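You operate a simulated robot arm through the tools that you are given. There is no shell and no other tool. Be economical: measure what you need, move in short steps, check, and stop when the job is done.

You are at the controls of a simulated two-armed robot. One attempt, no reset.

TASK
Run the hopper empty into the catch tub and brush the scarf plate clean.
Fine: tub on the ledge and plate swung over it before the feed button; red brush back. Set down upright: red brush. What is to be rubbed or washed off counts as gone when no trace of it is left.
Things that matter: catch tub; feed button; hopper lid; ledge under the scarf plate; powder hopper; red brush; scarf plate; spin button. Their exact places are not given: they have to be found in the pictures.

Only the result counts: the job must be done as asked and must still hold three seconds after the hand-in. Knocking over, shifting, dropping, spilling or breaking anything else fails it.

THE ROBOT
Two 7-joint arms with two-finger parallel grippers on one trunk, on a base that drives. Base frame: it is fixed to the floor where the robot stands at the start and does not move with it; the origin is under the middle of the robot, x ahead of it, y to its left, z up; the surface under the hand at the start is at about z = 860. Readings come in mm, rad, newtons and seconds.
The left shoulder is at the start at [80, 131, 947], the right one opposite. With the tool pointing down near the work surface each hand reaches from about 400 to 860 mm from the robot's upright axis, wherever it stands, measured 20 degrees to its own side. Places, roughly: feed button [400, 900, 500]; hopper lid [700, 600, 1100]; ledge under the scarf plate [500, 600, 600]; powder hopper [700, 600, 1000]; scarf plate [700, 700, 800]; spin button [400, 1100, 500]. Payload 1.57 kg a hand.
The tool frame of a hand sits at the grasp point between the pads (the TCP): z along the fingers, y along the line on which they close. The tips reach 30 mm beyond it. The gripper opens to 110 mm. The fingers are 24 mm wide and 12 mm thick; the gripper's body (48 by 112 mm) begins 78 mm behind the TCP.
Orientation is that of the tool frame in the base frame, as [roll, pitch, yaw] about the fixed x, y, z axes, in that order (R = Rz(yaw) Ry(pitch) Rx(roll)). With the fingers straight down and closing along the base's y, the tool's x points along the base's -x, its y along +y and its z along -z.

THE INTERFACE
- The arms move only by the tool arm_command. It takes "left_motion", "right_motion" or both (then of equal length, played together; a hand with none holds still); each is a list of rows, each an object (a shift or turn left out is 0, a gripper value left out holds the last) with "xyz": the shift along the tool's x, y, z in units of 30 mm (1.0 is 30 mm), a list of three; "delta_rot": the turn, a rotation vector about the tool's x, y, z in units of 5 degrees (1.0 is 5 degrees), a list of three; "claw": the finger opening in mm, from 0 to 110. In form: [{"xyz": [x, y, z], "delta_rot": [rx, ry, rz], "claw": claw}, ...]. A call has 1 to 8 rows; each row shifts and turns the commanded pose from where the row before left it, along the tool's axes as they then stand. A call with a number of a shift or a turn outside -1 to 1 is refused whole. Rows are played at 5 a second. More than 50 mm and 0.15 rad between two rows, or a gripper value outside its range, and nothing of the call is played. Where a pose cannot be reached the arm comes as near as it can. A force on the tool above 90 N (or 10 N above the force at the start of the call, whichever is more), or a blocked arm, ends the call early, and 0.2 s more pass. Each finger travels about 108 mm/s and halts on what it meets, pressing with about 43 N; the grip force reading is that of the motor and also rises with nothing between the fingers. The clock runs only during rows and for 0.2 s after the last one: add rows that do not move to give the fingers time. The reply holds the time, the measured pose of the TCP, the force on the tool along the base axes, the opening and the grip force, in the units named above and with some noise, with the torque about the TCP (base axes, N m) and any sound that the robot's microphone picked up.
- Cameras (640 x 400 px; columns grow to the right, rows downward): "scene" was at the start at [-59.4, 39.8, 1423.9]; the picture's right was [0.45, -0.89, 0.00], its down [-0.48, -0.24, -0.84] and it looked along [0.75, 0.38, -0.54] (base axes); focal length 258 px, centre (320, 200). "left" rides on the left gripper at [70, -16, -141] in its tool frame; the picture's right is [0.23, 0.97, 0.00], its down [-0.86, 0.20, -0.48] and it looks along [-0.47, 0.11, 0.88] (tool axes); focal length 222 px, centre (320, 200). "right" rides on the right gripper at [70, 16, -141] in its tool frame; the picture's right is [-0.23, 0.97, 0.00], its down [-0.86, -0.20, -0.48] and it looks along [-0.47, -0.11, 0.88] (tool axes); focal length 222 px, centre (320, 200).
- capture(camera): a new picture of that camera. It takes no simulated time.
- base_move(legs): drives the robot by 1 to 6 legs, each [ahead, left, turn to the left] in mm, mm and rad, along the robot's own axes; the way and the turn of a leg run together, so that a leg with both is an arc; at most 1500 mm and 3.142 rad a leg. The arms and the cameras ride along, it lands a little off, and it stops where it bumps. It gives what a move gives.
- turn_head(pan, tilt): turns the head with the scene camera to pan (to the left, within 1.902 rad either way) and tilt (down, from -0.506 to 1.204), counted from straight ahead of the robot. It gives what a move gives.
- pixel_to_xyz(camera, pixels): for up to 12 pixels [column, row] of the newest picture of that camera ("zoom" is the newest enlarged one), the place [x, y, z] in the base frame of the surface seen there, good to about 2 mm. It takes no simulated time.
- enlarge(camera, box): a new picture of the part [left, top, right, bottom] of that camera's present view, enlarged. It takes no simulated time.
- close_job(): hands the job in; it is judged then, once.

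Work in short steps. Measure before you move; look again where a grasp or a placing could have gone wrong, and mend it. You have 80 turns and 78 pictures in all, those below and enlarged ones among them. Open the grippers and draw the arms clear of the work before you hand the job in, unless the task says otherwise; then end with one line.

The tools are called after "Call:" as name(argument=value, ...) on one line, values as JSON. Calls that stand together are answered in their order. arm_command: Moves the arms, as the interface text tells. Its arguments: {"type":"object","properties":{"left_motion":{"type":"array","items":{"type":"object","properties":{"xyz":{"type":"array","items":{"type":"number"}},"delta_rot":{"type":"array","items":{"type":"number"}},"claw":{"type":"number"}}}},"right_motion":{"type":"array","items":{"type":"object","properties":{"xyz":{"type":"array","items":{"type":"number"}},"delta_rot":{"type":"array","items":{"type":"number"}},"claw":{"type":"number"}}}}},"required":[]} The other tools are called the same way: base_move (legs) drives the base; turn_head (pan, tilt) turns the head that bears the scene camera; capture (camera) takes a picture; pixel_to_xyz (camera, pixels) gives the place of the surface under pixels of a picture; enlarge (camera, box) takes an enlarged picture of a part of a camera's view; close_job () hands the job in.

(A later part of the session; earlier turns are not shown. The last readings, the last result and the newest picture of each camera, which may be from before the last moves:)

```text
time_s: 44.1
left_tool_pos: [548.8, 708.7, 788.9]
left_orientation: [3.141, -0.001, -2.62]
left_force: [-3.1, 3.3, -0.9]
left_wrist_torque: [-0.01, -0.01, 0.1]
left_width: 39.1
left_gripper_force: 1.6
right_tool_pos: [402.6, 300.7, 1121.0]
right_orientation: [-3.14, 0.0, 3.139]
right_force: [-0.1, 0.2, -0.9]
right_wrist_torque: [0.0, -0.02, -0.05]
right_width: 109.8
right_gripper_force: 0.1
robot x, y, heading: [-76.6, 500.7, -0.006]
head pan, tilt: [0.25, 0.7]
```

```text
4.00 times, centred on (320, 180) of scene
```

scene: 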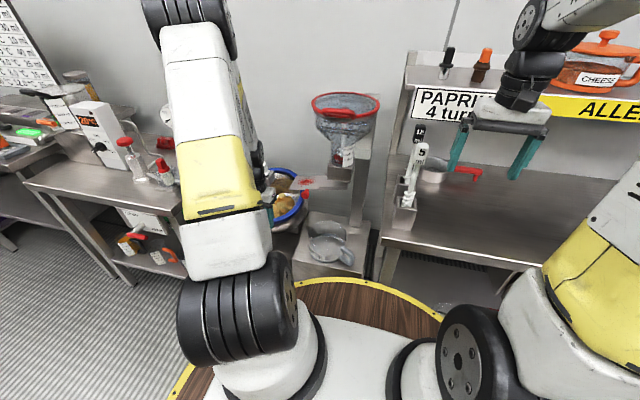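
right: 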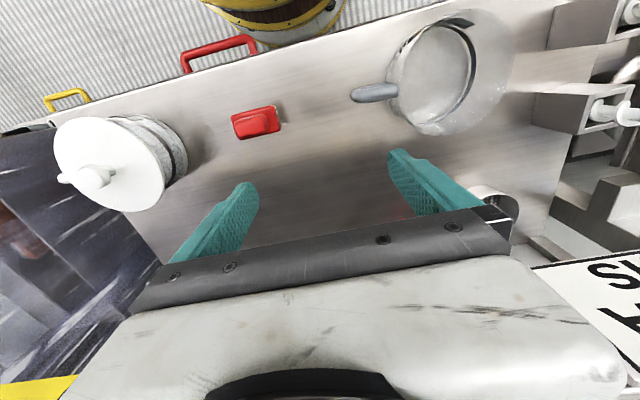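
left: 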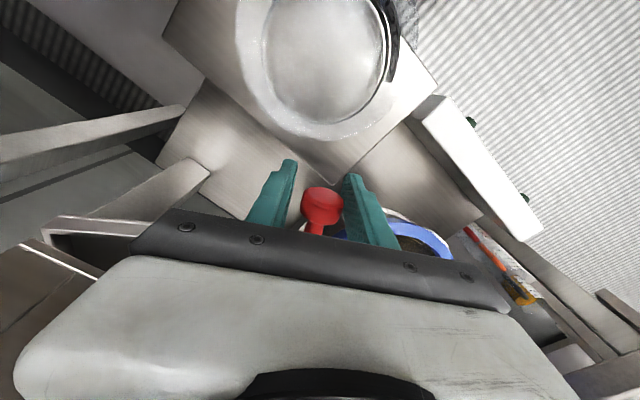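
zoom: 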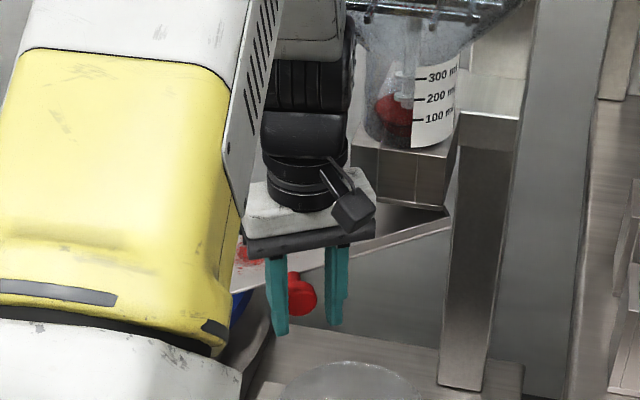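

Plate follows, knob riding on the outer finger. Continue 40°.

Call:
arm_command(left_motion=[{"xyz": [0.347, -0.266, 0], "delta_rot": [0, 0, -1]}, {"xyz": [0.347, -0.266, 0], "delta_rot": [0, 0, -1]}, {"xyz": [0.347, -0.266, 0], "delta_rot": [0, 0, -1]}, {"xyz": [0.347, -0.266, 0], "delta_rot": [0, 0, -1]}, {"xyz": [0.347, -0.266, 0], "delta_rot": [0, 0, -1]}, {"xyz": [0.347, -0.266, 0], "delta_rot": [0, 0, -1]}, {"xyz": [0.347, -0.266, 0], "delta_rot": [0, 0, -1]}, {"xyz": [0.347, -0.266, 0], "delta_rot": [0, 0, -1]}])

Call:
capture(camera="left")

Call:
enlarge(camera="scene", box=[245, 130, 395, 230])

```text
time_s: 45.9
left_tool_pos: [539.6, 604.9, 790.3]
left_orientation: [-3.141, -0.002, -1.92]
left_force: [-3.2, 0.3, -0.4]
left_wrist_torque: [-0.01, 0.01, 0.06]
left_width: 37.8
left_gripper_force: 1.7
right_tool_pos: [402.7, 301.9, 1120.5]
right_orientation: [3.141, 0.0, 3.139]
right_force: [-0.3, 0.0, 0.5]
right_wrist_torque: [-0.01, 0.02, -0.02]
right_width: 110.1
right_gripper_force: 0.1
robot x, y, heading: [-72.4, 505.5, -0.009]
head pan, tilt: [0.25, 0.7]
```

```text
48 pictures are left
```

left: 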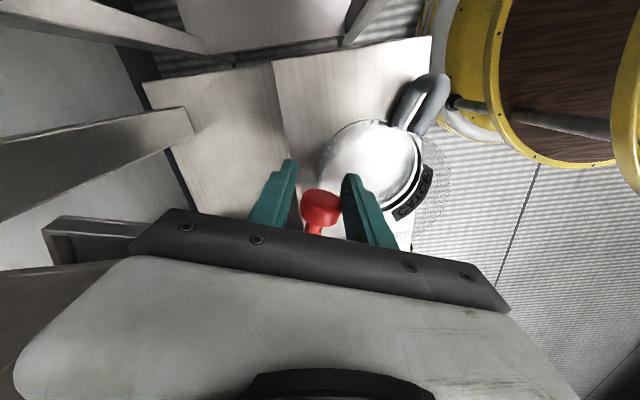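

```text
4.00 times, centred on (320, 180) of scene
```

zoom: 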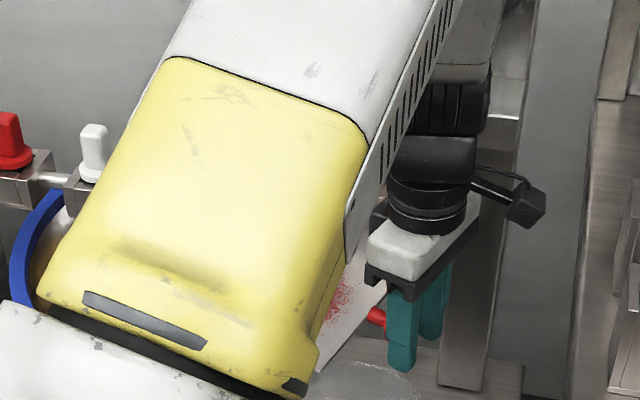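

About 70° done. Continue 20°.

Call:
arm_command(left_motion=[{"xyz": [0.347, -0.266, 0], "delta_rot": [0, 0, -1]}, {"xyz": [0.347, -0.266, 0], "delta_rot": [0, 0, -1]}, {"xyz": [0.347, -0.266, 0], "delta_rot": [0, 0, -1]}, {"xyz": [0.347, -0.266, 0], "delta_rot": [0, 0, -1]}, {}])

Call:
capture(camera="left")

Call:
capture(camera="scene")

```text
time_s: 47.1
left_tool_pos: [562.6, 558.2, 789.0]
left_orientation: [-3.141, 0.001, -1.573]
left_force: [-2.3, -1.0, 0.3]
left_wrist_torque: [-0.03, 0.01, 0.04]
left_width: 37.4
left_gripper_force: 1.6
right_tool_pos: [402.6, 300.1, 1120.7]
right_orientation: [-3.141, 0.0, 3.137]
right_force: [-0.3, -0.8, 0.0]
right_wrist_torque: [0.03, 0.03, -0.01]
right_width: 110.1
right_gripper_force: 0.1
robot x, y, heading: [-76.0, 504.3, -0.005]
head pan, tilt: [0.25, 0.7]
```

```text
46 pictures are left
```

left: 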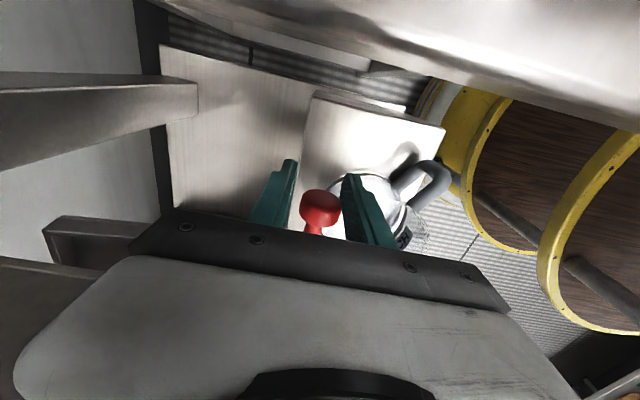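

```text
45 pictures are left
```

scene: 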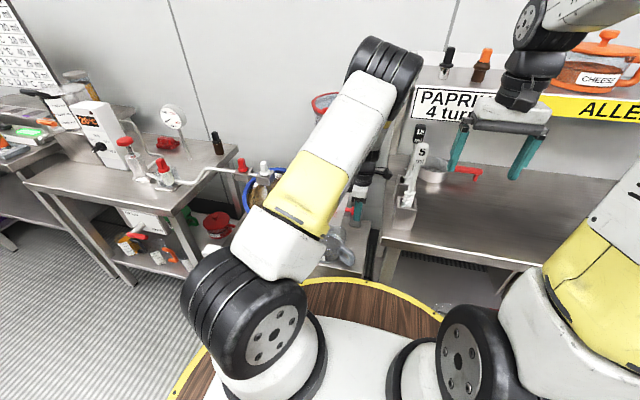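

Swung ~90°. Open, lift 50 mm, back out toward the robot.

Call:
arm_command(left_motion=[{"claw": 55}, {"xyz": [0.3, 0, -0.6]}, {"xyz": [0, 0, -0.6]}, {"xyz": [0, 0, -0.6]}, {"xyz": [0.5, 1, 0]}, {"xyz": [0, 1, 0]}, {"xyz": [0, 1, 0]}, {"xyz": [0, 1, 0]}])

Call:
capture(camera="scene")

```text
time_s: 48.9
left_tool_pos: [443.2, 535.6, 843.8]
left_orientation: [3.141, 0.001, -1.573]
left_force: [-0.1, -1.0, 0.4]
left_wrist_torque: [-0.03, 0.02, 0.0]
left_width: 54.9
left_gripper_force: 0.1
right_tool_pos: [402.7, 299.4, 1119.9]
right_orientation: [3.141, 0.001, 3.137]
right_force: [-0.1, 0.5, -0.4]
right_wrist_torque: [-0.02, 0.04, -0.01]
right_width: 109.7
right_gripper_force: 0.1
robot x, y, heading: [-74.4, 500.2, -0.004]
head pan, tilt: [0.25, 0.7]
```

```text
44 pictures are left
```

scene: 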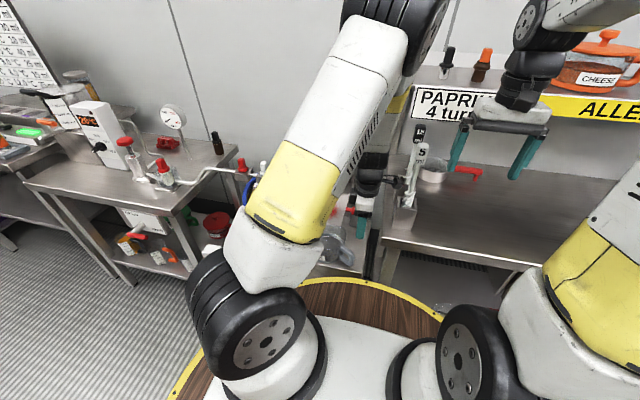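

Back the left hand out further while turning it to its normal yaw.

Call:
arm_command(left_motion=[{"xyz": [0, 1, 0], "claw": 0}, {"xyz": [0, 1, 0]}, {"xyz": [0, 1, 0]}, {"xyz": [0, 1, 0]}, {"delta_rot": [0, 0, 1]}, {"delta_rot": [0, 0, 1]}, {"delta_rot": [0, 0, 1]}, {"delta_rot": [0, 0, 1]}])

Call:
arm_command(left_motion=[{"delta_rot": [0, 0, 1]}, {"delta_rot": [0, 0, 1]}, {"delta_rot": [0, 0, 1]}, {"delta_rot": [0, 0, 1]}, {"delta_rot": [0, 0, 1]}, {"delta_rot": [0, 0, 1]}, {"delta_rot": [0, 0, 1]}, {"delta_rot": [0, 0, 1]}])

Call:
arm_command(left_motion=[{"delta_rot": [0, 0, 1]}, {"delta_rot": [0, 0, 1]}, {"delta_rot": [0, 0, 1]}, {"delta_rot": [0, 0, 1]}, {"delta_rot": [0, 0, 1]}, {"delta_rot": [0, 0, 1]}])

Call:
capture(camera="scene")

```text
time_s: 50.7
left_tool_pos: [322.4, 535.1, 842.3]
left_orientation: [-3.14, -0.002, -1.926]
left_force: [0.3, -0.2, -0.2]
left_wrist_torque: [-0.03, 0.0, -0.07]
left_width: 0.0
left_gripper_force: 21.4
right_tool_pos: [403.1, 301.8, 1121.9]
right_orientation: [-3.14, 0.0, 3.138]
right_force: [0.0, -0.6, 1.0]
right_wrist_torque: [0.0, 0.03, -0.01]
right_width: 109.9
right_gripper_force: 0.0
robot x, y, heading: [-74.9, 500.2, -0.001]
head pan, tilt: [0.25, 0.7]
```

```text
time_s: 52.5
left_tool_pos: [322.4, 534.4, 844.6]
left_orientation: [3.142, 0.0, -2.624]
left_force: [0.6, 0.7, 0.7]
left_wrist_torque: [-0.02, 0.0, 0.03]
left_width: 0.0
left_gripper_force: 21.6
right_tool_pos: [402.7, 301.4, 1122.4]
right_orientation: [3.141, 0.002, 3.14]
right_force: [0.2, -0.5, 0.5]
right_wrist_torque: [0.02, 0.05, 0.01]
right_width: 109.9
right_gripper_force: 0.1
robot x, y, heading: [-74.5, 503.3, -0.005]
head pan, tilt: [0.25, 0.7]
```

```text
time_s: 53.9
left_tool_pos: [322.6, 536.2, 843.1]
left_orientation: [3.14, 0.0, 3.139]
left_force: [0.3, -0.1, -0.2]
left_wrist_torque: [0.0, 0.0, 0.02]
left_width: 0.2
left_gripper_force: 21.6
right_tool_pos: [403.4, 300.8, 1121.5]
right_orientation: [3.141, 0.001, 3.14]
right_force: [-0.5, -0.5, 0.6]
right_wrist_torque: [-0.05, -0.03, 0.03]
right_width: 110.4
right_gripper_force: 0.1
robot x, y, heading: [-74.6, 502.3, -0.001]
head pan, tilt: [0.25, 0.7]
```

```text
43 pictures are left
```

scene: 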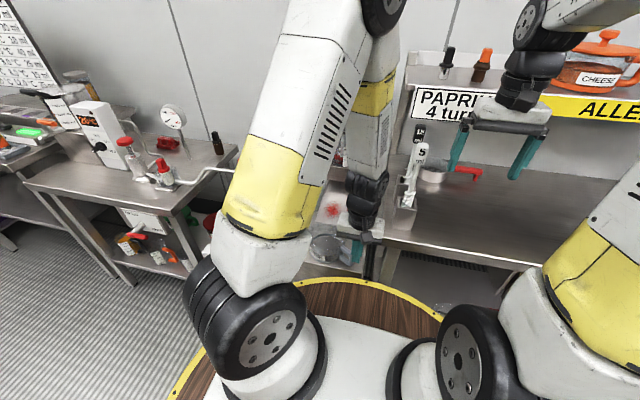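

Drive back and left so the left hand can reach the panel, and look at the plate position.

Call:
base_move(legs=[[-200, 0, 0], [0, 170, 0]])

Call:
arm_command(left_motion=[{"xyz": [0, 1, 0]}, {"xyz": [0, 1, 0]}, {"xyz": [0, 1, 0]}, {"xyz": [0, 1, 0]}, {"xyz": [0, 1, 0]}], right_motion=[{"xyz": [0, -1, 0]}, {"xyz": [0, -1, 0]}, {"xyz": [0, -1, 0]}, {"xyz": [0, -1, 0]}, {"xyz": [0, -1, 0]}])

Call:
turn_head(pan=0.0, tilt=0.65)

Call:
capture(camera="scene")

```text
time_s: 56.6
left_tool_pos: [123.8, 705.1, 843.8]
left_orientation: [3.141, 0.0, 3.136]
left_force: [0.3, -0.1, 0.1]
left_wrist_torque: [-0.03, -0.03, 0.01]
left_width: 0.0
left_gripper_force: 21.6
right_tool_pos: [203.4, 470.8, 1121.0]
right_orientation: [3.142, -0.002, 3.135]
right_force: [-0.2, -0.7, 0.2]
right_wrist_torque: [0.0, 0.02, 0.03]
right_width: 109.9
right_gripper_force: 0.1
robot x, y, heading: [-274.8, 672.3, -0.001]
head pan, tilt: [0.25, 0.7]
```

```text
time_s: 57.8
left_tool_pos: [122.3, 855.3, 843.8]
left_orientation: [-3.141, 0.0, 3.137]
left_force: [0.4, 0.0, -0.6]
left_wrist_torque: [0.01, 0.01, -0.03]
left_width: 0.0
left_gripper_force: 21.5
right_tool_pos: [203.0, 320.2, 1121.0]
right_orientation: [3.141, -0.001, 3.136]
right_force: [0.6, -0.5, -0.5]
right_wrist_torque: [-0.01, -0.02, 0.03]
right_width: 109.9
right_gripper_force: 0.0
robot x, y, heading: [-273.4, 675.2, -0.004]
head pan, tilt: [0.25, 0.7]
```

```text
time_s: 58.6
left_tool_pos: [122.8, 856.1, 843.0]
left_orientation: [-3.141, 0.001, 3.136]
left_force: [-0.1, 0.7, -0.5]
left_wrist_torque: [0.0, 0.0, 0.01]
left_width: 0.0
left_gripper_force: 21.4
right_tool_pos: [203.1, 318.9, 1122.3]
right_orientation: [3.141, 0.0, 3.138]
right_force: [-0.9, 0.8, 0.2]
right_wrist_torque: [0.01, 0.0, 0.01]
right_width: 109.8
right_gripper_force: 0.1
robot x, y, heading: [-275.5, 673.0, -0.004]
head pan, tilt: [0.0, 0.649]
```

```text
42 pictures are left
```

scene: 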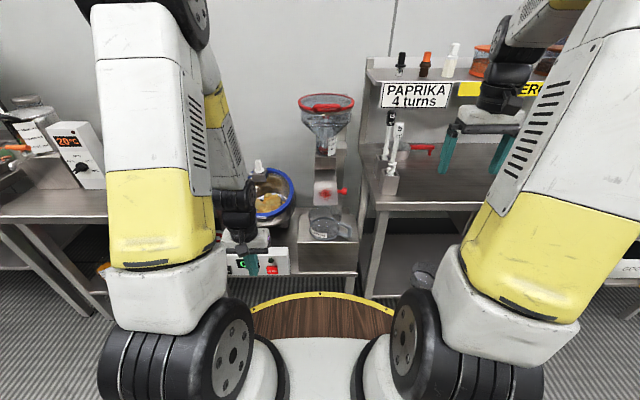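

Zoom on the swung plate and the panel to verify alignment.

Call:
enlarge(camera="scene", box=[255, 150, 405, 250])

Call:
pixel_to_xyz(camera="zoom", pixels=[[236, 216], [320, 222], [280, 218], [244, 140], [320, 130], [365, 165], [280, 275], [235, 285], [320, 345], [240, 350], [355, 345], [280, 355]])

Call:
enlarge(camera="scene", box=[200, 230, 300, 290])

Call:
pixel_to_xyz(camera="zoom", pixels=[[450, 250], [470, 250], [455, 265], [440, 235], [500, 200], [540, 130], [500, 120]])

```text
4.00 times, centred on (330, 200) of scene
```

zoom: 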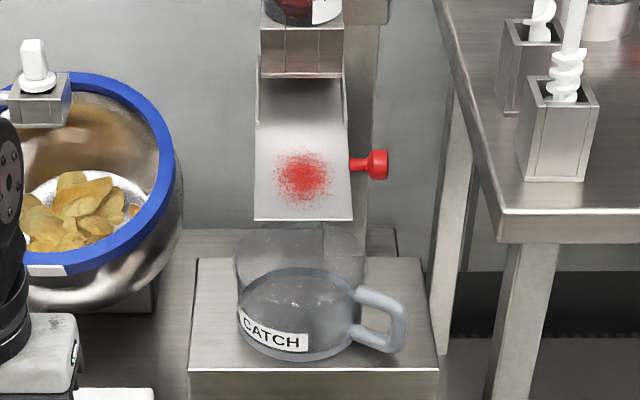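

```text
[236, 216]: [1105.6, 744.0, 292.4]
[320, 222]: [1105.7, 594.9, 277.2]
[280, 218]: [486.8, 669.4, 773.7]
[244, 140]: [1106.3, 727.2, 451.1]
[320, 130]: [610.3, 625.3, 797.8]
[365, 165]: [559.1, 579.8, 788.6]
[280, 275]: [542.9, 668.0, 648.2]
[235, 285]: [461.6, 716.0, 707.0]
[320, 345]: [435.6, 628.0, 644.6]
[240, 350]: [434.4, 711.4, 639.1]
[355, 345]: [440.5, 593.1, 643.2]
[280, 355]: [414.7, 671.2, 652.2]
```

```text
6.40 times, centred on (250, 260) of scene
```

zoom: 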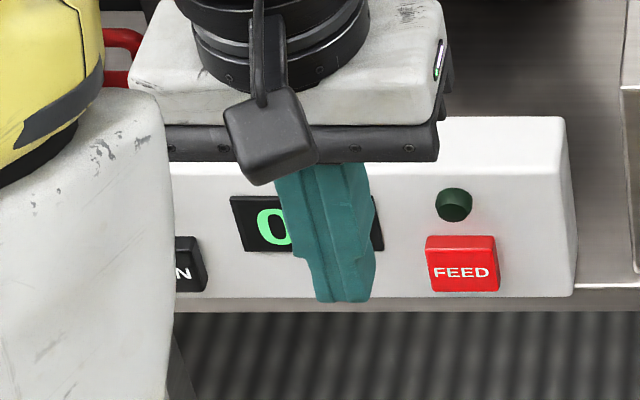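

```text
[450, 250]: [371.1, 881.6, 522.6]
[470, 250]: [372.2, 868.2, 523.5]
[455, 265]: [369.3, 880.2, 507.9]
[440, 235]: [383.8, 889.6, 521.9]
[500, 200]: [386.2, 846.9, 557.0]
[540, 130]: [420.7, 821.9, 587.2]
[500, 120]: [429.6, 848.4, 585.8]
```

Plate tip edge at x≈487, y 600–695, inside the tub footprint (centre ≈(474,650)). FEED button front at x≈370, (y 874, z 511). Check the robot's base disc height before lowering the hand.

Call:
pixel_to_xyz(camera="scene", pixels=[[320, 298], [320, 320], [260, 315]])

Call:
arm_command(left_motion=[{"xyz": [-1, 0.15, 1]}, {"xyz": [-1, 0.15, 1]}, {"xyz": [-1, 0.15, 1]}, {"xyz": [-1, 0.15, 1]}, {"xyz": [0, 0, 1]}, {"xyz": [0, 0, 1]}, {"xyz": [0, 0, 1]}])

```text
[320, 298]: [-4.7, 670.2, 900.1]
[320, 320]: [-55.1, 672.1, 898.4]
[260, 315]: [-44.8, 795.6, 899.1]
```

```text
time_s: 60.2
left_tool_pos: [242.9, 874.3, 633.9]
left_orientation: [-3.141, 0.0, 3.138]
left_force: [-0.3, 0.3, -0.1]
left_wrist_torque: [0.01, 0.0, 0.01]
left_width: 0.0
left_gripper_force: 21.5
right_tool_pos: [203.1, 319.9, 1121.6]
right_orientation: [3.141, 0.0, 3.14]
right_force: [-0.4, 0.6, 0.5]
right_wrist_torque: [-0.03, -0.01, 0.0]
right_width: 109.9
right_gripper_force: 0.1
robot x, y, heading: [-275.2, 674.3, -0.0]
head pan, tilt: [0.0, 0.649]
```

Hand is clear (robot deck ends at x≈-5). Lower to z≈535 and approach the button.

Call:
arm_command(left_motion=[{"xyz": [0, 0, 1]}, {"xyz": [0, 0, 1]}, {"xyz": [0, 0, 1]}, {"xyz": [-1, 0, 0.3]}, {"xyz": [-1, 0, 0]}, {"xyz": [-1, 0, 0]}, {}])

Call:
enlarge(camera="scene", box=[200, 210, 320, 290])

```text
time_s: 61.8
left_tool_pos: [332.8, 873.7, 534.0]
left_orientation: [3.141, 0.002, 3.138]
left_force: [-0.2, 0.4, 0.7]
left_wrist_torque: [0.04, 0.01, 0.01]
left_width: 0.0
left_gripper_force: 21.3
right_tool_pos: [203.1, 320.3, 1121.4]
right_orientation: [3.141, 0.0, 3.137]
right_force: [-0.4, -0.1, -0.7]
right_wrist_torque: [0.0, 0.0, 0.01]
right_width: 109.9
right_gripper_force: 0.1
robot x, y, heading: [-273.5, 671.7, -0.007]
head pan, tilt: [0.0, 0.649]
```

```text
5.00 times, centred on (260, 250) of scene
```

zoom: 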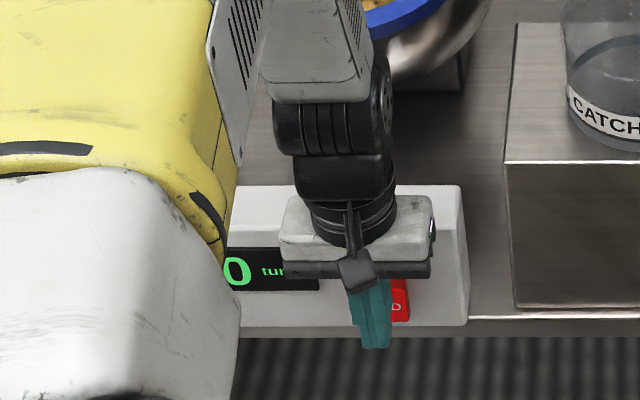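

Finger is in front of FEED. Press: advance slowly to contact.

Call:
arm_command(left_motion=[{"xyz": [-0.6, 0, 0]}, {"xyz": [-0.2, 0, 0]}, {"xyz": [-0.12, 0, 0]}, {"xyz": [-0.12, 0, 0]}])

Call:
enlarge(camera="scene", box=[200, 130, 380, 250])

```text
time_s: 62.8
left_tool_pos: [364.0, 872.2, 534.4]
left_orientation: [-3.14, -0.003, 3.138]
left_force: [-3.3, 0.0, -1.3]
left_wrist_torque: [-0.01, 0.07, 0.02]
left_width: 0.0
left_gripper_force: 21.3
right_tool_pos: [202.1, 319.6, 1121.0]
right_orientation: [3.141, 0.0, 3.138]
right_force: [0.2, 0.6, -0.3]
right_wrist_torque: [0.0, 0.0, 0.01]
right_width: 109.9
right_gripper_force: 0.0
robot x, y, heading: [-275.8, 673.5, -0.0]
head pan, tilt: [0.0, 0.649]
heard: click
```

```text
3.33 times, centred on (290, 190) of scene
```

zoom: 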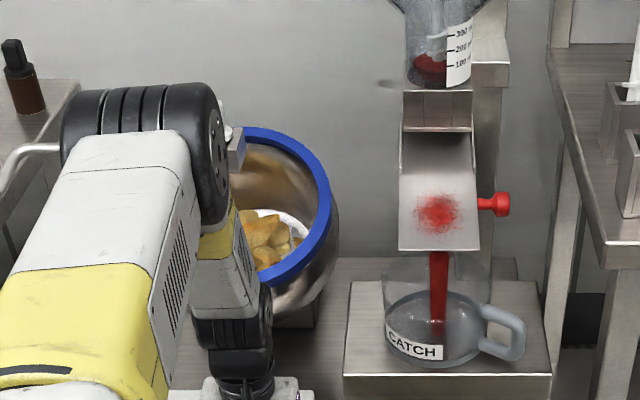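

Click heard; powder streams into the tub at [438,290]. Hold the press and watch.

Call:
arm_command(left_motion=[{}, {}, {}, {}, {}, {}, {}, {}])

Call:
enlarge(camera="scene", box=[200, 110, 380, 280])

```text
time_s: 64.6
left_tool_pos: [365.1, 872.3, 534.8]
left_orientation: [3.141, 0.002, 3.138]
left_force: [-4.0, -0.6, -0.9]
left_wrist_torque: [-0.04, 0.03, 0.01]
left_width: 0.0
left_gripper_force: 21.2
right_tool_pos: [201.6, 321.2, 1121.3]
right_orientation: [3.141, 0.0, 3.137]
right_force: [-0.6, -0.4, 0.7]
right_wrist_torque: [0.02, 0.0, 0.0]
right_width: 110.2
right_gripper_force: 0.1
robot x, y, heading: [-274.2, 672.4, -0.003]
head pan, tilt: [0.0, 0.649]
```

```text
2.35 times, centred on (290, 195) of scene
```

zoom: 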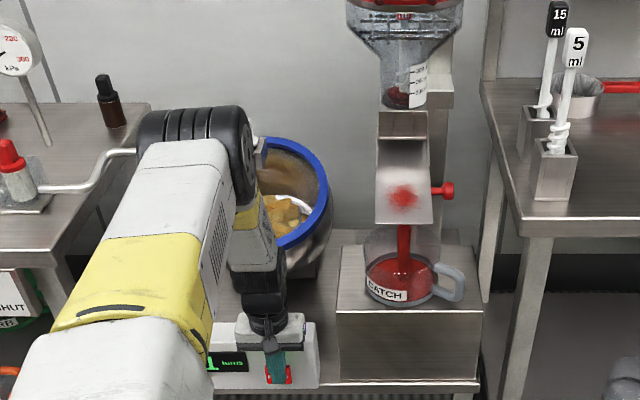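

Counting and feeding; tub filling. Keep holding.

Call:
arm_command(left_motion=[{}, {}, {}, {}, {}, {}, {}, {}])

Call:
arm_command(left_motion=[{}, {}, {}, {}, {}, {}, {}, {}])

Call:
enlarge(camera="scene", box=[200, 110, 380, 280])

```text
time_s: 66.4
left_tool_pos: [365.0, 872.1, 534.1]
left_orientation: [-3.141, 0.001, 3.138]
left_force: [-4.3, -0.6, -0.9]
left_wrist_torque: [0.02, 0.08, -0.04]
left_width: 0.0
left_gripper_force: 21.2
right_tool_pos: [202.9, 320.6, 1122.3]
right_orientation: [3.141, 0.0, 3.136]
right_force: [-0.8, -0.1, 0.0]
right_wrist_torque: [0.01, -0.01, 0.04]
right_width: 110.1
right_gripper_force: 0.0
robot x, y, heading: [-279.8, 673.5, -0.003]
head pan, tilt: [0.0, 0.649]
```

```text
time_s: 68.2
left_tool_pos: [365.8, 872.0, 534.7]
left_orientation: [-3.141, 0.002, 3.137]
left_force: [-3.3, 1.2, -1.4]
left_wrist_torque: [0.0, 0.05, 0.01]
left_width: 0.0
left_gripper_force: 21.3
right_tool_pos: [203.5, 319.9, 1121.2]
right_orientation: [-3.141, -0.001, 3.136]
right_force: [0.2, 0.6, 0.3]
right_wrist_torque: [0.0, 0.0, 0.02]
right_width: 109.9
right_gripper_force: 0.0
robot x, y, heading: [-279.1, 669.0, -0.007]
head pan, tilt: [0.0, 0.649]
```

```text
2.35 times, centred on (290, 195) of scene
```

zoom: 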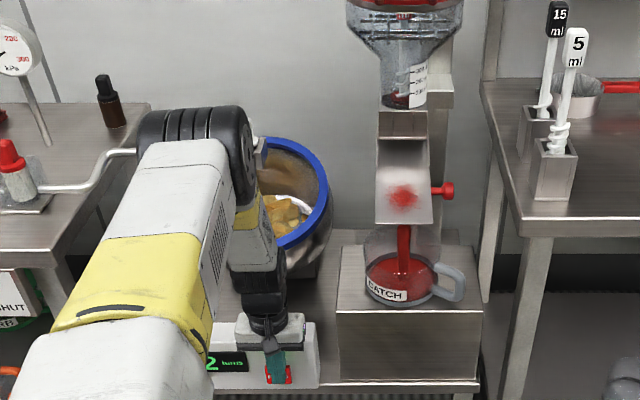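

Counter at 2, hopper level dropping. Hold for longer.

Call:
arm_command(left_motion=[{}, {}, {}, {}, {}, {}, {}, {}])

Call:
arm_command(left_motion=[{}, {}, {}, {}, {}, {}, {}, {}])

Call:
arm_command(left_motion=[{}, {}, {}, {}, {}, {}, {}, {}])

Call:
enlarge(camera="scene", box=[250, 110, 370, 250])

```text
time_s: 70.0
left_tool_pos: [364.9, 872.2, 533.9]
left_orientation: [3.141, 0.0, 3.139]
left_force: [-3.6, -0.2, -0.2]
left_wrist_torque: [-0.02, 0.02, -0.01]
left_width: 0.0
left_gripper_force: 21.2
right_tool_pos: [203.0, 319.9, 1120.7]
right_orientation: [3.142, -0.001, 3.136]
right_force: [-1.1, -1.0, 0.8]
right_wrist_torque: [0.04, -0.02, 0.02]
right_width: 110.0
right_gripper_force: 0.1
robot x, y, heading: [-270.0, 673.4, -0.006]
head pan, tilt: [0.0, 0.649]
```

```text
time_s: 71.8
left_tool_pos: [365.6, 872.2, 533.9]
left_orientation: [-3.141, -0.001, 3.138]
left_force: [-3.8, -0.8, -0.7]
left_wrist_torque: [0.01, 0.08, 0.03]
left_width: 0.2
left_gripper_force: 21.1
right_tool_pos: [202.8, 319.8, 1120.9]
right_orientation: [-3.14, -0.001, 3.137]
right_force: [0.0, -0.2, -0.6]
right_wrist_torque: [0.03, -0.02, -0.04]
right_width: 110.0
right_gripper_force: 0.2
robot x, y, heading: [-279.5, 675.1, -0.006]
head pan, tilt: [0.0, 0.649]
```

```text
time_s: 73.6
left_tool_pos: [364.7, 872.4, 534.9]
left_orientation: [3.141, 0.001, 3.136]
left_force: [-3.2, -0.2, 0.3]
left_wrist_torque: [-0.03, -0.01, -0.01]
left_width: 0.0
left_gripper_force: 20.9
right_tool_pos: [202.2, 320.7, 1121.4]
right_orientation: [-3.141, 0.001, 3.136]
right_force: [0.6, 0.1, 0.8]
right_wrist_torque: [-0.01, -0.02, -0.03]
right_width: 110.2
right_gripper_force: 0.1
robot x, y, heading: [-279.6, 671.8, -0.003]
head pan, tilt: [0.0, 0.649]
```

```text
2.86 times, centred on (310, 180) of scene
```

zoom: 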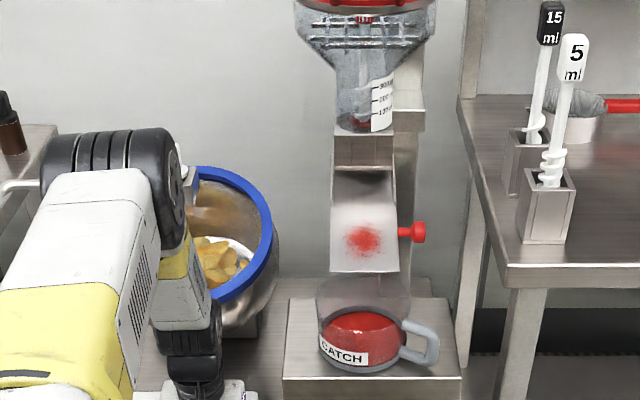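

The stream has stopped. Zoom at the hopper bottom and display.

Call:
enlarge(camera="scene", box=[295, 100, 355, 170])

Call:
enlarge(camera="scene", box=[220, 230, 320, 290])

```text
5.71 times, centred on (325, 135) of scene
```

zoom: 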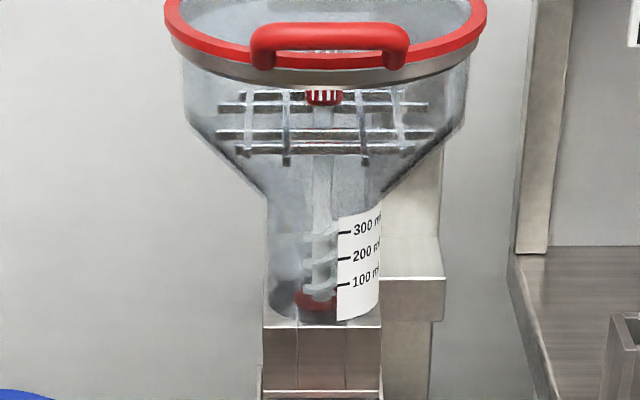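

```text
6.40 times, centred on (270, 260) of scene
```

zoom: 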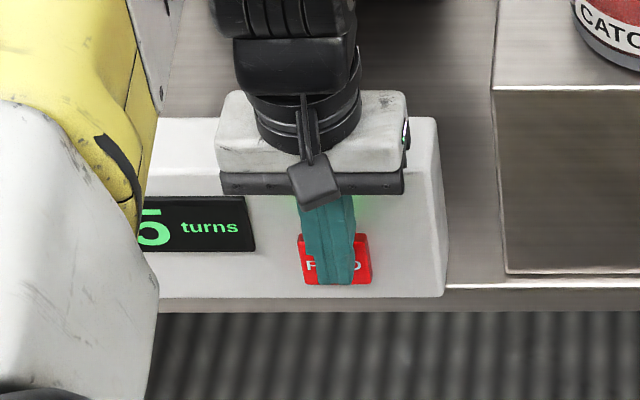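

5 turns, LED on; a little red remains at the hopper bottom. Hold more and compare.

Call:
arm_command(left_motion=[{}, {}, {}, {}, {}, {}, {}, {}])

Call:
arm_command(left_motion=[{}, {}, {}, {}, {}, {}, {}, {}])

Call:
enlarge(camera="scene", box=[300, 130, 350, 165])

Call:
enlarge(camera="scene", box=[220, 190, 360, 290])

```text
time_s: 75.4
left_tool_pos: [364.7, 872.4, 533.0]
left_orientation: [-3.141, 0.0, 3.136]
left_force: [-3.2, -0.3, 1.0]
left_wrist_torque: [0.0, 0.07, 0.01]
left_width: 0.1
left_gripper_force: 21.0
right_tool_pos: [202.1, 320.5, 1120.6]
right_orientation: [-3.141, 0.0, 3.136]
right_force: [-0.5, 0.1, -0.3]
right_wrist_torque: [0.01, 0.01, 0.02]
right_width: 110.0
right_gripper_force: 0.1
robot x, y, heading: [-273.3, 672.7, 0.001]
head pan, tilt: [0.0, 0.649]
```

```text
time_s: 77.2
left_tool_pos: [365.2, 873.0, 533.7]
left_orientation: [3.141, -0.001, 3.135]
left_force: [-3.0, 0.2, -0.7]
left_wrist_torque: [0.0, 0.06, 0.0]
left_width: 0.4
left_gripper_force: 21.7
right_tool_pos: [202.6, 320.2, 1122.2]
right_orientation: [3.141, 0.0, 3.137]
right_force: [1.0, -0.6, 1.0]
right_wrist_torque: [-0.03, -0.01, 0.0]
right_width: 110.0
right_gripper_force: 0.1
robot x, y, heading: [-276.8, 671.8, -0.003]
head pan, tilt: [0.0, 0.649]
```

```text
11.43 times, centred on (325, 148) of scene
```

zoom: 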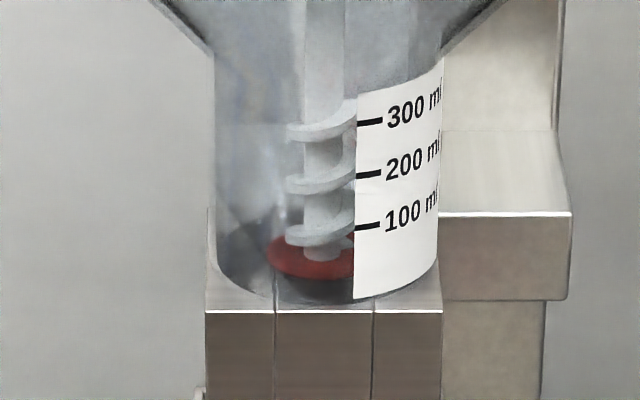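

```text
4.00 times, centred on (290, 240) of scene
```

zoom: 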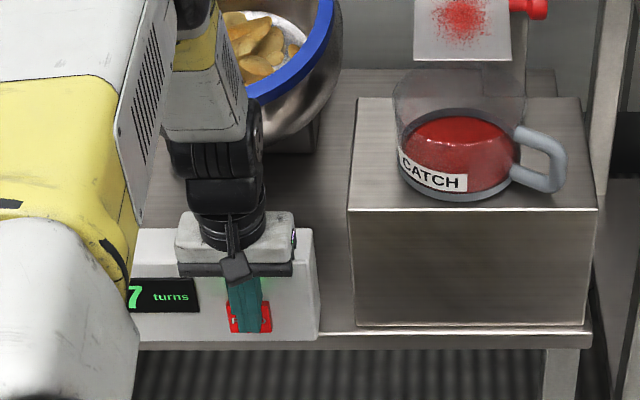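

Seven turns and no more stream; the remaining red disc doesn't change (likely a seal). Release the button, raise the hand, then inspect the hopper with a wrist camera.

Call:
arm_command(left_motion=[{"xyz": [0.7, 0, 0]}, {"xyz": [1, 0, 0]}, {"xyz": [1, 0, -1]}, {"xyz": [1, 0, -1]}, {"xyz": [0, 0, -1]}, {"xyz": [0, 0, -1]}, {"xyz": [0, 0, -1]}, {"xyz": [0, 0, -1]}])

Call:
arm_command(left_motion=[{"xyz": [0, 0, -1]}, {"xyz": [0, 0, -1]}, {"xyz": [0, 0, -1]}, {"xyz": [0, 0, -1]}, {"xyz": [0, 0, -1]}, {"xyz": [0, 0, -1]}, {"xyz": [0, 0, -1]}, {"xyz": [0, 0, -1]}])

Call:
arm_command(left_motion=[{"xyz": [-1, -0.5, -0.5], "claw": 60}, {"xyz": [-1, -0.5, 0]}, {"xyz": [-1, -1, 0]}, {"xyz": [-1, -1, 0]}])

Call:
capture(camera="left")

Call:
enlarge(camera="scene", box=[290, 90, 370, 250])

```text
time_s: 79.0
left_tool_pos: [254.1, 871.2, 714.5]
left_orientation: [-3.141, -0.002, 3.137]
left_force: [0.1, 0.1, 0.3]
left_wrist_torque: [0.04, 0.0, -0.01]
left_width: 0.1
left_gripper_force: 21.4
right_tool_pos: [202.7, 319.3, 1120.6]
right_orientation: [3.141, -0.001, 3.137]
right_force: [0.5, 0.0, 0.7]
right_wrist_torque: [0.02, 0.0, 0.03]
right_width: 110.1
right_gripper_force: 0.0
robot x, y, heading: [-274.0, 671.9, -0.002]
head pan, tilt: [0.0, 0.649]
```

```text
time_s: 80.8
left_tool_pos: [252.7, 873.7, 955.5]
left_orientation: [-3.141, -0.001, 3.138]
left_force: [0.3, 0.6, -0.2]
left_wrist_torque: [-0.01, 0.01, -0.01]
left_width: 0.2
left_gripper_force: 21.4
right_tool_pos: [202.7, 319.9, 1121.0]
right_orientation: [3.141, 0.0, 3.137]
right_force: [0.5, -0.5, -0.4]
right_wrist_torque: [0.02, 0.03, 0.02]
right_width: 109.8
right_gripper_force: 0.1
robot x, y, heading: [-275.9, 674.1, -0.001]
head pan, tilt: [0.0, 0.649]
```

```text
time_s: 81.8
left_tool_pos: [374.1, 782.4, 969.7]
left_orientation: [-3.141, 0.0, 3.138]
left_force: [0.0, 0.4, 0.8]
left_wrist_torque: [-0.05, 0.0, 0.0]
left_width: 59.8
left_gripper_force: 0.1
right_tool_pos: [202.5, 320.7, 1122.7]
right_orientation: [3.141, -0.001, 3.137]
right_force: [-0.3, -0.4, 0.2]
right_wrist_torque: [-0.02, 0.01, 0.0]
right_width: 109.9
right_gripper_force: 0.1
robot x, y, heading: [-274.0, 677.5, -0.003]
head pan, tilt: [0.0, 0.649]
```

```text
30 pictures are left
```

left: 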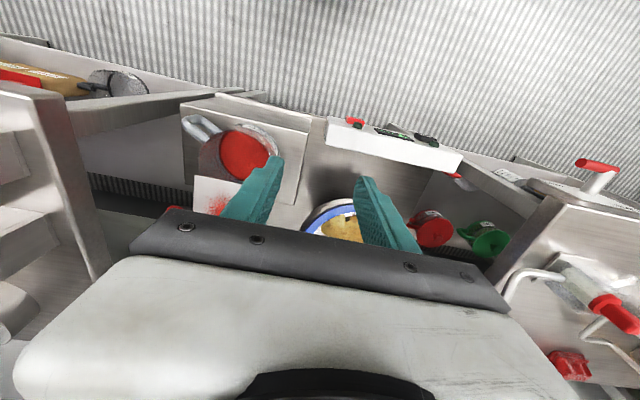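

```text
2.50 times, centred on (330, 170) of scene
```

zoom: 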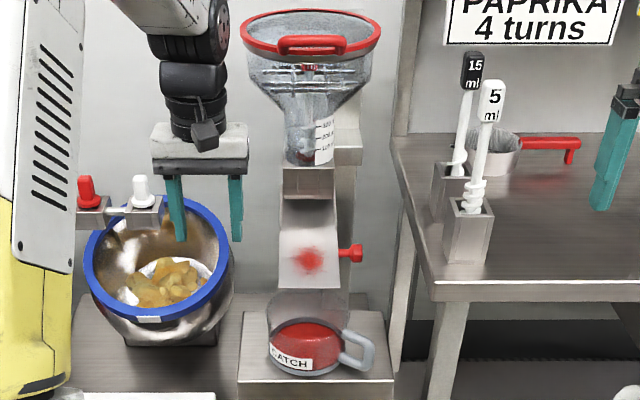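

The hopper bottom still shows a faint red disc; measure its depth points.

Call:
pixel_to_xyz(camera="zoom", pixels=[[300, 154], [304, 154], [308, 155], [312, 156], [304, 150], [290, 157], [304, 160], [310, 68], [310, 130], [330, 45]])

```text
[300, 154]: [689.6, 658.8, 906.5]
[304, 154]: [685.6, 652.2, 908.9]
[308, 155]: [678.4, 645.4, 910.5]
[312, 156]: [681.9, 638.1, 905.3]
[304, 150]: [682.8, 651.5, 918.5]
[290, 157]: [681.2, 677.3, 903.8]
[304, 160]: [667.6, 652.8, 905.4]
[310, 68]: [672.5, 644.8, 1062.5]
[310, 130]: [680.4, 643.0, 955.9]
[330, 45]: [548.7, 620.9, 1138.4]
```

The red disc sits ~1-2 mm above the throat floor and has not changed over the last two turns with no stream, so feeding is finished. Now fetch the brush: tuck arms in and drive to it.

Call:
arm_command(left_motion=[{"xyz": [1, 0, -0.5]}, {"xyz": [1, 0, -0.5]}, {"xyz": [1, 0, -0.5]}, {"xyz": [1, 0, -0.5]}, {"xyz": [0, 0, -0.5]}], right_motion=[{"xyz": [1, 1, 0]}, {"xyz": [1, 1, 0]}, {"xyz": [1, 0.5, 0]}, {"xyz": [1, 0, 0]}, {"xyz": [1, 0, 0]}])

Call:
base_move(legs=[[0, -775, 0], [150, 0, 0]])

Call:
turn_head(pan=0.0, tilt=0.75)

Call:
capture(camera="scene")

```text
time_s: 83.0
left_tool_pos: [252.9, 783.4, 1045.2]
left_orientation: [-3.141, -0.001, 3.137]
left_force: [-0.5, 1.2, -0.9]
left_wrist_torque: [0.02, 0.05, 0.0]
left_width: 60.0
left_gripper_force: 0.1
right_tool_pos: [53.8, 395.7, 1119.1]
right_orientation: [-3.141, 0.0, 3.137]
right_force: [0.7, 0.3, -0.3]
right_wrist_torque: [0.0, 0.02, 0.0]
right_width: 109.9
right_gripper_force: 0.0
robot x, y, heading: [-274.7, 671.8, -0.004]
head pan, tilt: [0.0, 0.649]
```

```text
time_s: 88.1
left_tool_pos: [399.3, 14.0, 1045.3]
left_orientation: [-3.141, -0.001, 3.136]
left_force: [1.0, 0.8, 0.2]
left_wrist_torque: [0.0, -0.01, -0.01]
left_width: 59.9
left_gripper_force: 0.1
right_tool_pos: [200.0, -374.9, 1120.1]
right_orientation: [-3.141, 0.0, 3.136]
right_force: [0.2, 0.4, 0.3]
right_wrist_torque: [0.03, -0.04, -0.04]
right_width: 110.1
right_gripper_force: 0.1
robot x, y, heading: [-131.2, -95.5, -0.005]
head pan, tilt: [0.0, 0.649]
```

```text
time_s: 88.8
left_tool_pos: [399.4, 14.2, 1044.6]
left_orientation: [-3.141, 0.002, 3.137]
left_force: [0.2, 0.5, -1.1]
left_wrist_torque: [0.0, 0.01, -0.02]
left_width: 60.1
left_gripper_force: 0.1
right_tool_pos: [198.4, -374.0, 1119.0]
right_orientation: [3.141, 0.0, 3.135]
right_force: [-0.5, -0.4, -0.7]
right_wrist_torque: [-0.02, 0.0, 0.0]
right_width: 110.1
right_gripper_force: 0.0
robot x, y, heading: [-131.6, -92.6, -0.009]
head pan, tilt: [0.0, 0.75]
```

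```text
28 pictures are left
```

scene: 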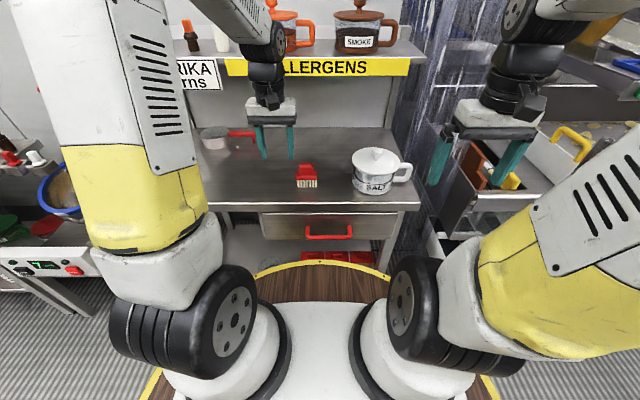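

Call:
enlarge(camera="scene", box=[280, 150, 340, 200])

Call:
pixel_to_xyz(camera="zoom", pixels=[[190, 240], [385, 240], [290, 240], [190, 310], [390, 310], [215, 145], [315, 135], [270, 200], [380, 200], [290, 305], [365, 180], [210, 200]])

```text
8.00 times, centred on (310, 175) of scene
```

zoom: 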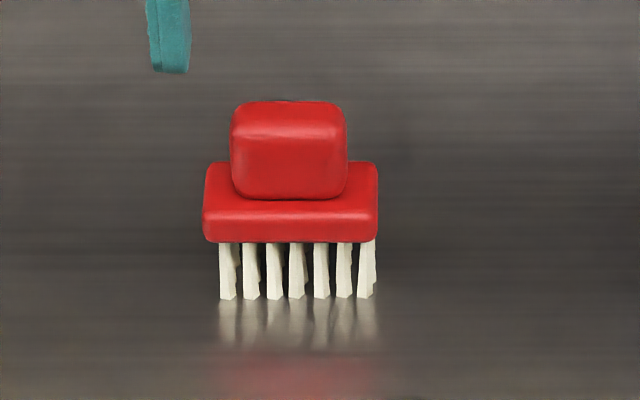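

```text
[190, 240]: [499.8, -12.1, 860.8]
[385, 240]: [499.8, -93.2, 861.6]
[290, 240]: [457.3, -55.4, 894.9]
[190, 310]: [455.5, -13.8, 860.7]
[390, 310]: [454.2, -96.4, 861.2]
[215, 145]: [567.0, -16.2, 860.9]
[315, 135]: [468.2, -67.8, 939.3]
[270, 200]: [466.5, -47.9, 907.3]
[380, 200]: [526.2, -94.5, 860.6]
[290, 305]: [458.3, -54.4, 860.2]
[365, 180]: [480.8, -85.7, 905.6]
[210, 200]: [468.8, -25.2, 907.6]
```

Brush: handle y −32…−79, top ≈945, body top 908. Get its x extent.

Call:
pixel_to_xyz(camera="zoom", pixels=[[290, 106], [290, 103], [290, 115], [290, 125], [290, 190], [362, 168], [215, 168], [240, 150], [342, 150], [290, 140]])

Call:
arm_command(left_motion=[{"xyz": [-0.8, -0.8, 0], "claw": 80}, {"xyz": [-0.8, -0.8, 0]}, {"xyz": [-0.6, -0.7, 0]}])

```text
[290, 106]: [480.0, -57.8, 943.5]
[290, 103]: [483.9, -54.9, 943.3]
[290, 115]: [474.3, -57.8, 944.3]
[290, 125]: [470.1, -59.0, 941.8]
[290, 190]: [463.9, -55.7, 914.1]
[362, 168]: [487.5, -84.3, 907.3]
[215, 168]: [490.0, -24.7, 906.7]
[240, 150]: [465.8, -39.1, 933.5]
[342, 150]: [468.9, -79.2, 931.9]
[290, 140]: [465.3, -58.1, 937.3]
```

```text
time_s: 89.5
left_tool_pos: [466.5, -55.5, 1046.2]
left_orientation: [-3.141, 0.001, 3.136]
left_force: [0.0, -0.4, 0.7]
left_wrist_torque: [-0.01, -0.01, 0.01]
left_width: 79.9
left_gripper_force: 0.1
right_tool_pos: [198.6, -373.2, 1118.4]
right_orientation: [3.14, 0.0, 3.136]
right_force: [0.2, 0.4, -0.2]
right_wrist_torque: [0.0, 0.01, 0.02]
right_width: 109.8
right_gripper_force: 0.0
robot x, y, heading: [-128.5, -98.4, -0.005]
head pan, tilt: [0.0, 0.75]
```

Handle centre ≈(475,−57). Descend to TCP z≈941 and grip.

Call:
arm_command(left_motion=[{"xyz": [-0.28, -0.05, 0.9]}, {"xyz": [0, 0, 0.9]}, {"xyz": [0, 0, 0.9]}, {"xyz": [0, 0, 0.8]}, {"claw": 55}, {"claw": 40}, {"claw": 30}, {}])

Call:
enlarge(camera="scene", box=[265, 130, 355, 200])

```text
time_s: 91.3
left_tool_pos: [473.5, -57.1, 942.0]
left_orientation: [3.141, 0.0, 3.136]
left_force: [0.0, 0.5, 0.2]
left_wrist_torque: [0.01, -0.03, 0.0]
left_width: 45.0
left_gripper_force: 43.4
right_tool_pos: [198.1, -373.4, 1120.4]
right_orientation: [-3.141, 0.0, 3.136]
right_force: [0.0, -0.6, 0.7]
right_wrist_torque: [0.0, -0.02, -0.02]
right_width: 110.2
right_gripper_force: 0.1
robot x, y, heading: [-125.5, -97.0, -0.002]
head pan, tilt: [0.0, 0.75]
```

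```text
5.71 times, centred on (310, 165) of scene
```

zoom: 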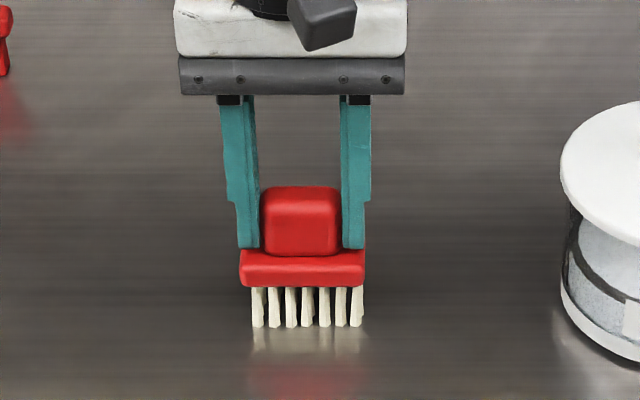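

Gripped (45 mm). Bristle tips are 81 mm below the TCP. Lift, back off and drive to the plate.

Call:
arm_command(left_motion=[{"xyz": [0, 0, -0.8]}, {"xyz": [0, 0, -1]}, {"xyz": [0, 0, -1]}])

Call:
base_move(legs=[[-230, 0, 0], [0, 700, 0], [150, 0, 0]])

Call:
arm_command(left_motion=[{"delta_rot": [0, -1, 0]}, {"delta_rot": [0, -1, 0]}, {"delta_rot": [0, -0.2, 0]}, {}])

Call:
turn_head(pan=0.1, tilt=0.6)

Call:
capture(camera="scene")

```text
time_s: 92.2
left_tool_pos: [472.5, -56.7, 1024.6]
left_orientation: [-3.141, -0.001, 3.136]
left_force: [-0.5, 0.3, -0.9]
left_wrist_torque: [0.01, 0.04, 0.0]
left_width: 45.0
left_gripper_force: 43.0
right_tool_pos: [199.5, -374.0, 1119.8]
right_orientation: [-3.141, 0.001, 3.136]
right_force: [0.3, 0.1, 0.1]
right_wrist_torque: [-0.01, 0.04, -0.03]
right_width: 110.1
right_gripper_force: 0.0
robot x, y, heading: [-132.9, -97.3, -0.008]
head pan, tilt: [0.0, 0.75]
```

```text
time_s: 98.3
left_tool_pos: [399.7, 643.4, 1024.5]
left_orientation: [3.142, -0.001, 3.134]
left_force: [-2.0, 0.5, -0.4]
left_wrist_torque: [0.02, 0.0, -0.03]
left_width: 45.3
left_gripper_force: 43.8
right_tool_pos: [124.1, 328.6, 1119.5]
right_orientation: [-3.141, -0.001, 3.132]
right_force: [0.4, 0.1, -0.4]
right_wrist_torque: [-0.01, 0.0, 0.0]
right_width: 110.0
right_gripper_force: 0.1
robot x, y, heading: [-206.2, 610.8, -0.005]
head pan, tilt: [0.0, 0.75]
```

```text
time_s: 99.3
left_tool_pos: [400.0, 643.7, 1024.1]
left_orientation: [-3.141, 0.193, 3.132]
left_force: [-0.1, 0.2, -1.3]
left_wrist_torque: [0.0, 0.01, 0.0]
left_width: 45.1
left_gripper_force: 43.0
right_tool_pos: [123.9, 327.7, 1120.2]
right_orientation: [-3.141, -0.001, 3.132]
right_force: [0.7, -0.5, 0.0]
right_wrist_torque: [0.0, 0.02, 0.0]
right_width: 109.8
right_gripper_force: 0.0
robot x, y, heading: [-203.7, 606.1, -0.008]
head pan, tilt: [0.0, 0.75]
```

```text
time_s: 100.0
left_tool_pos: [399.3, 642.9, 1024.0]
left_orientation: [-3.141, 0.192, 3.134]
left_force: [0.1, 0.1, -1.5]
left_wrist_torque: [-0.02, 0.04, 0.02]
left_width: 45.3
left_gripper_force: 43.3
right_tool_pos: [123.2, 326.0, 1120.0]
right_orientation: [-3.141, -0.001, 3.132]
right_force: [-0.5, 0.3, 0.2]
right_wrist_torque: [0.02, -0.02, -0.02]
right_width: 110.1
right_gripper_force: 0.0
robot x, y, heading: [-204.1, 607.3, -0.012]
head pan, tilt: [0.099, 0.6]
```

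```text
25 pictures are left
```

scene: 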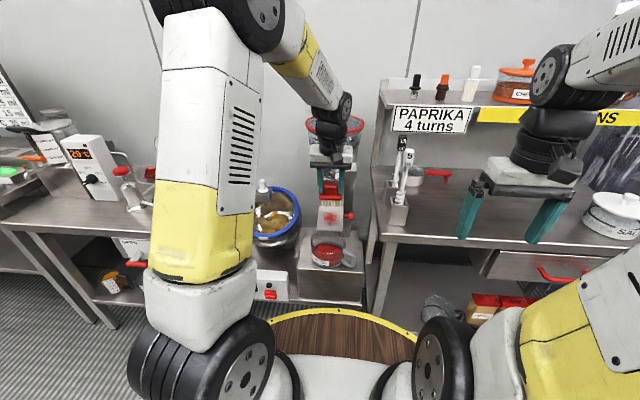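

Zoom at patch and hopper rim to set the sweep, measuring clearances.

Call:
arm_command(left_motion=[{"xyz": [0.189, 0.1, 0.973]}, {"xyz": [0.189, 0, 0.973]}, {"xyz": [0.189, 0, 0.973]}, {"xyz": [0.189, 0, 0.973]}])

Call:
enlarge(camera="scene", box=[270, 90, 390, 250])

Call:
capture(camera="left")

```text
time_s: 101.0
left_tool_pos: [398.3, 646.8, 905.0]
left_orientation: [3.142, 0.192, 3.133]
left_force: [0.4, -0.9, -1.4]
left_wrist_torque: [0.0, -0.01, 0.02]
left_width: 44.8
left_gripper_force: 43.3
right_tool_pos: [123.4, 327.7, 1120.2]
right_orientation: [-3.141, 0.001, 3.132]
right_force: [-0.3, 0.2, 0.9]
right_wrist_torque: [-0.07, -0.03, -0.04]
right_width: 110.0
right_gripper_force: 0.1
robot x, y, heading: [-204.6, 609.1, -0.008]
head pan, tilt: [0.099, 0.6]
```

```text
2.50 times, centred on (330, 170) of scene
```

zoom: 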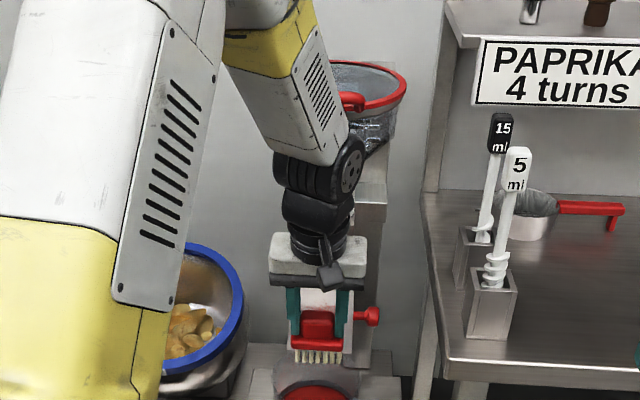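

```text
23 pictures are left
```

left: 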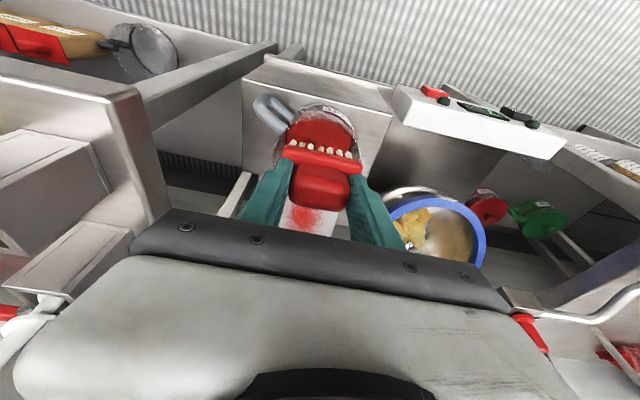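

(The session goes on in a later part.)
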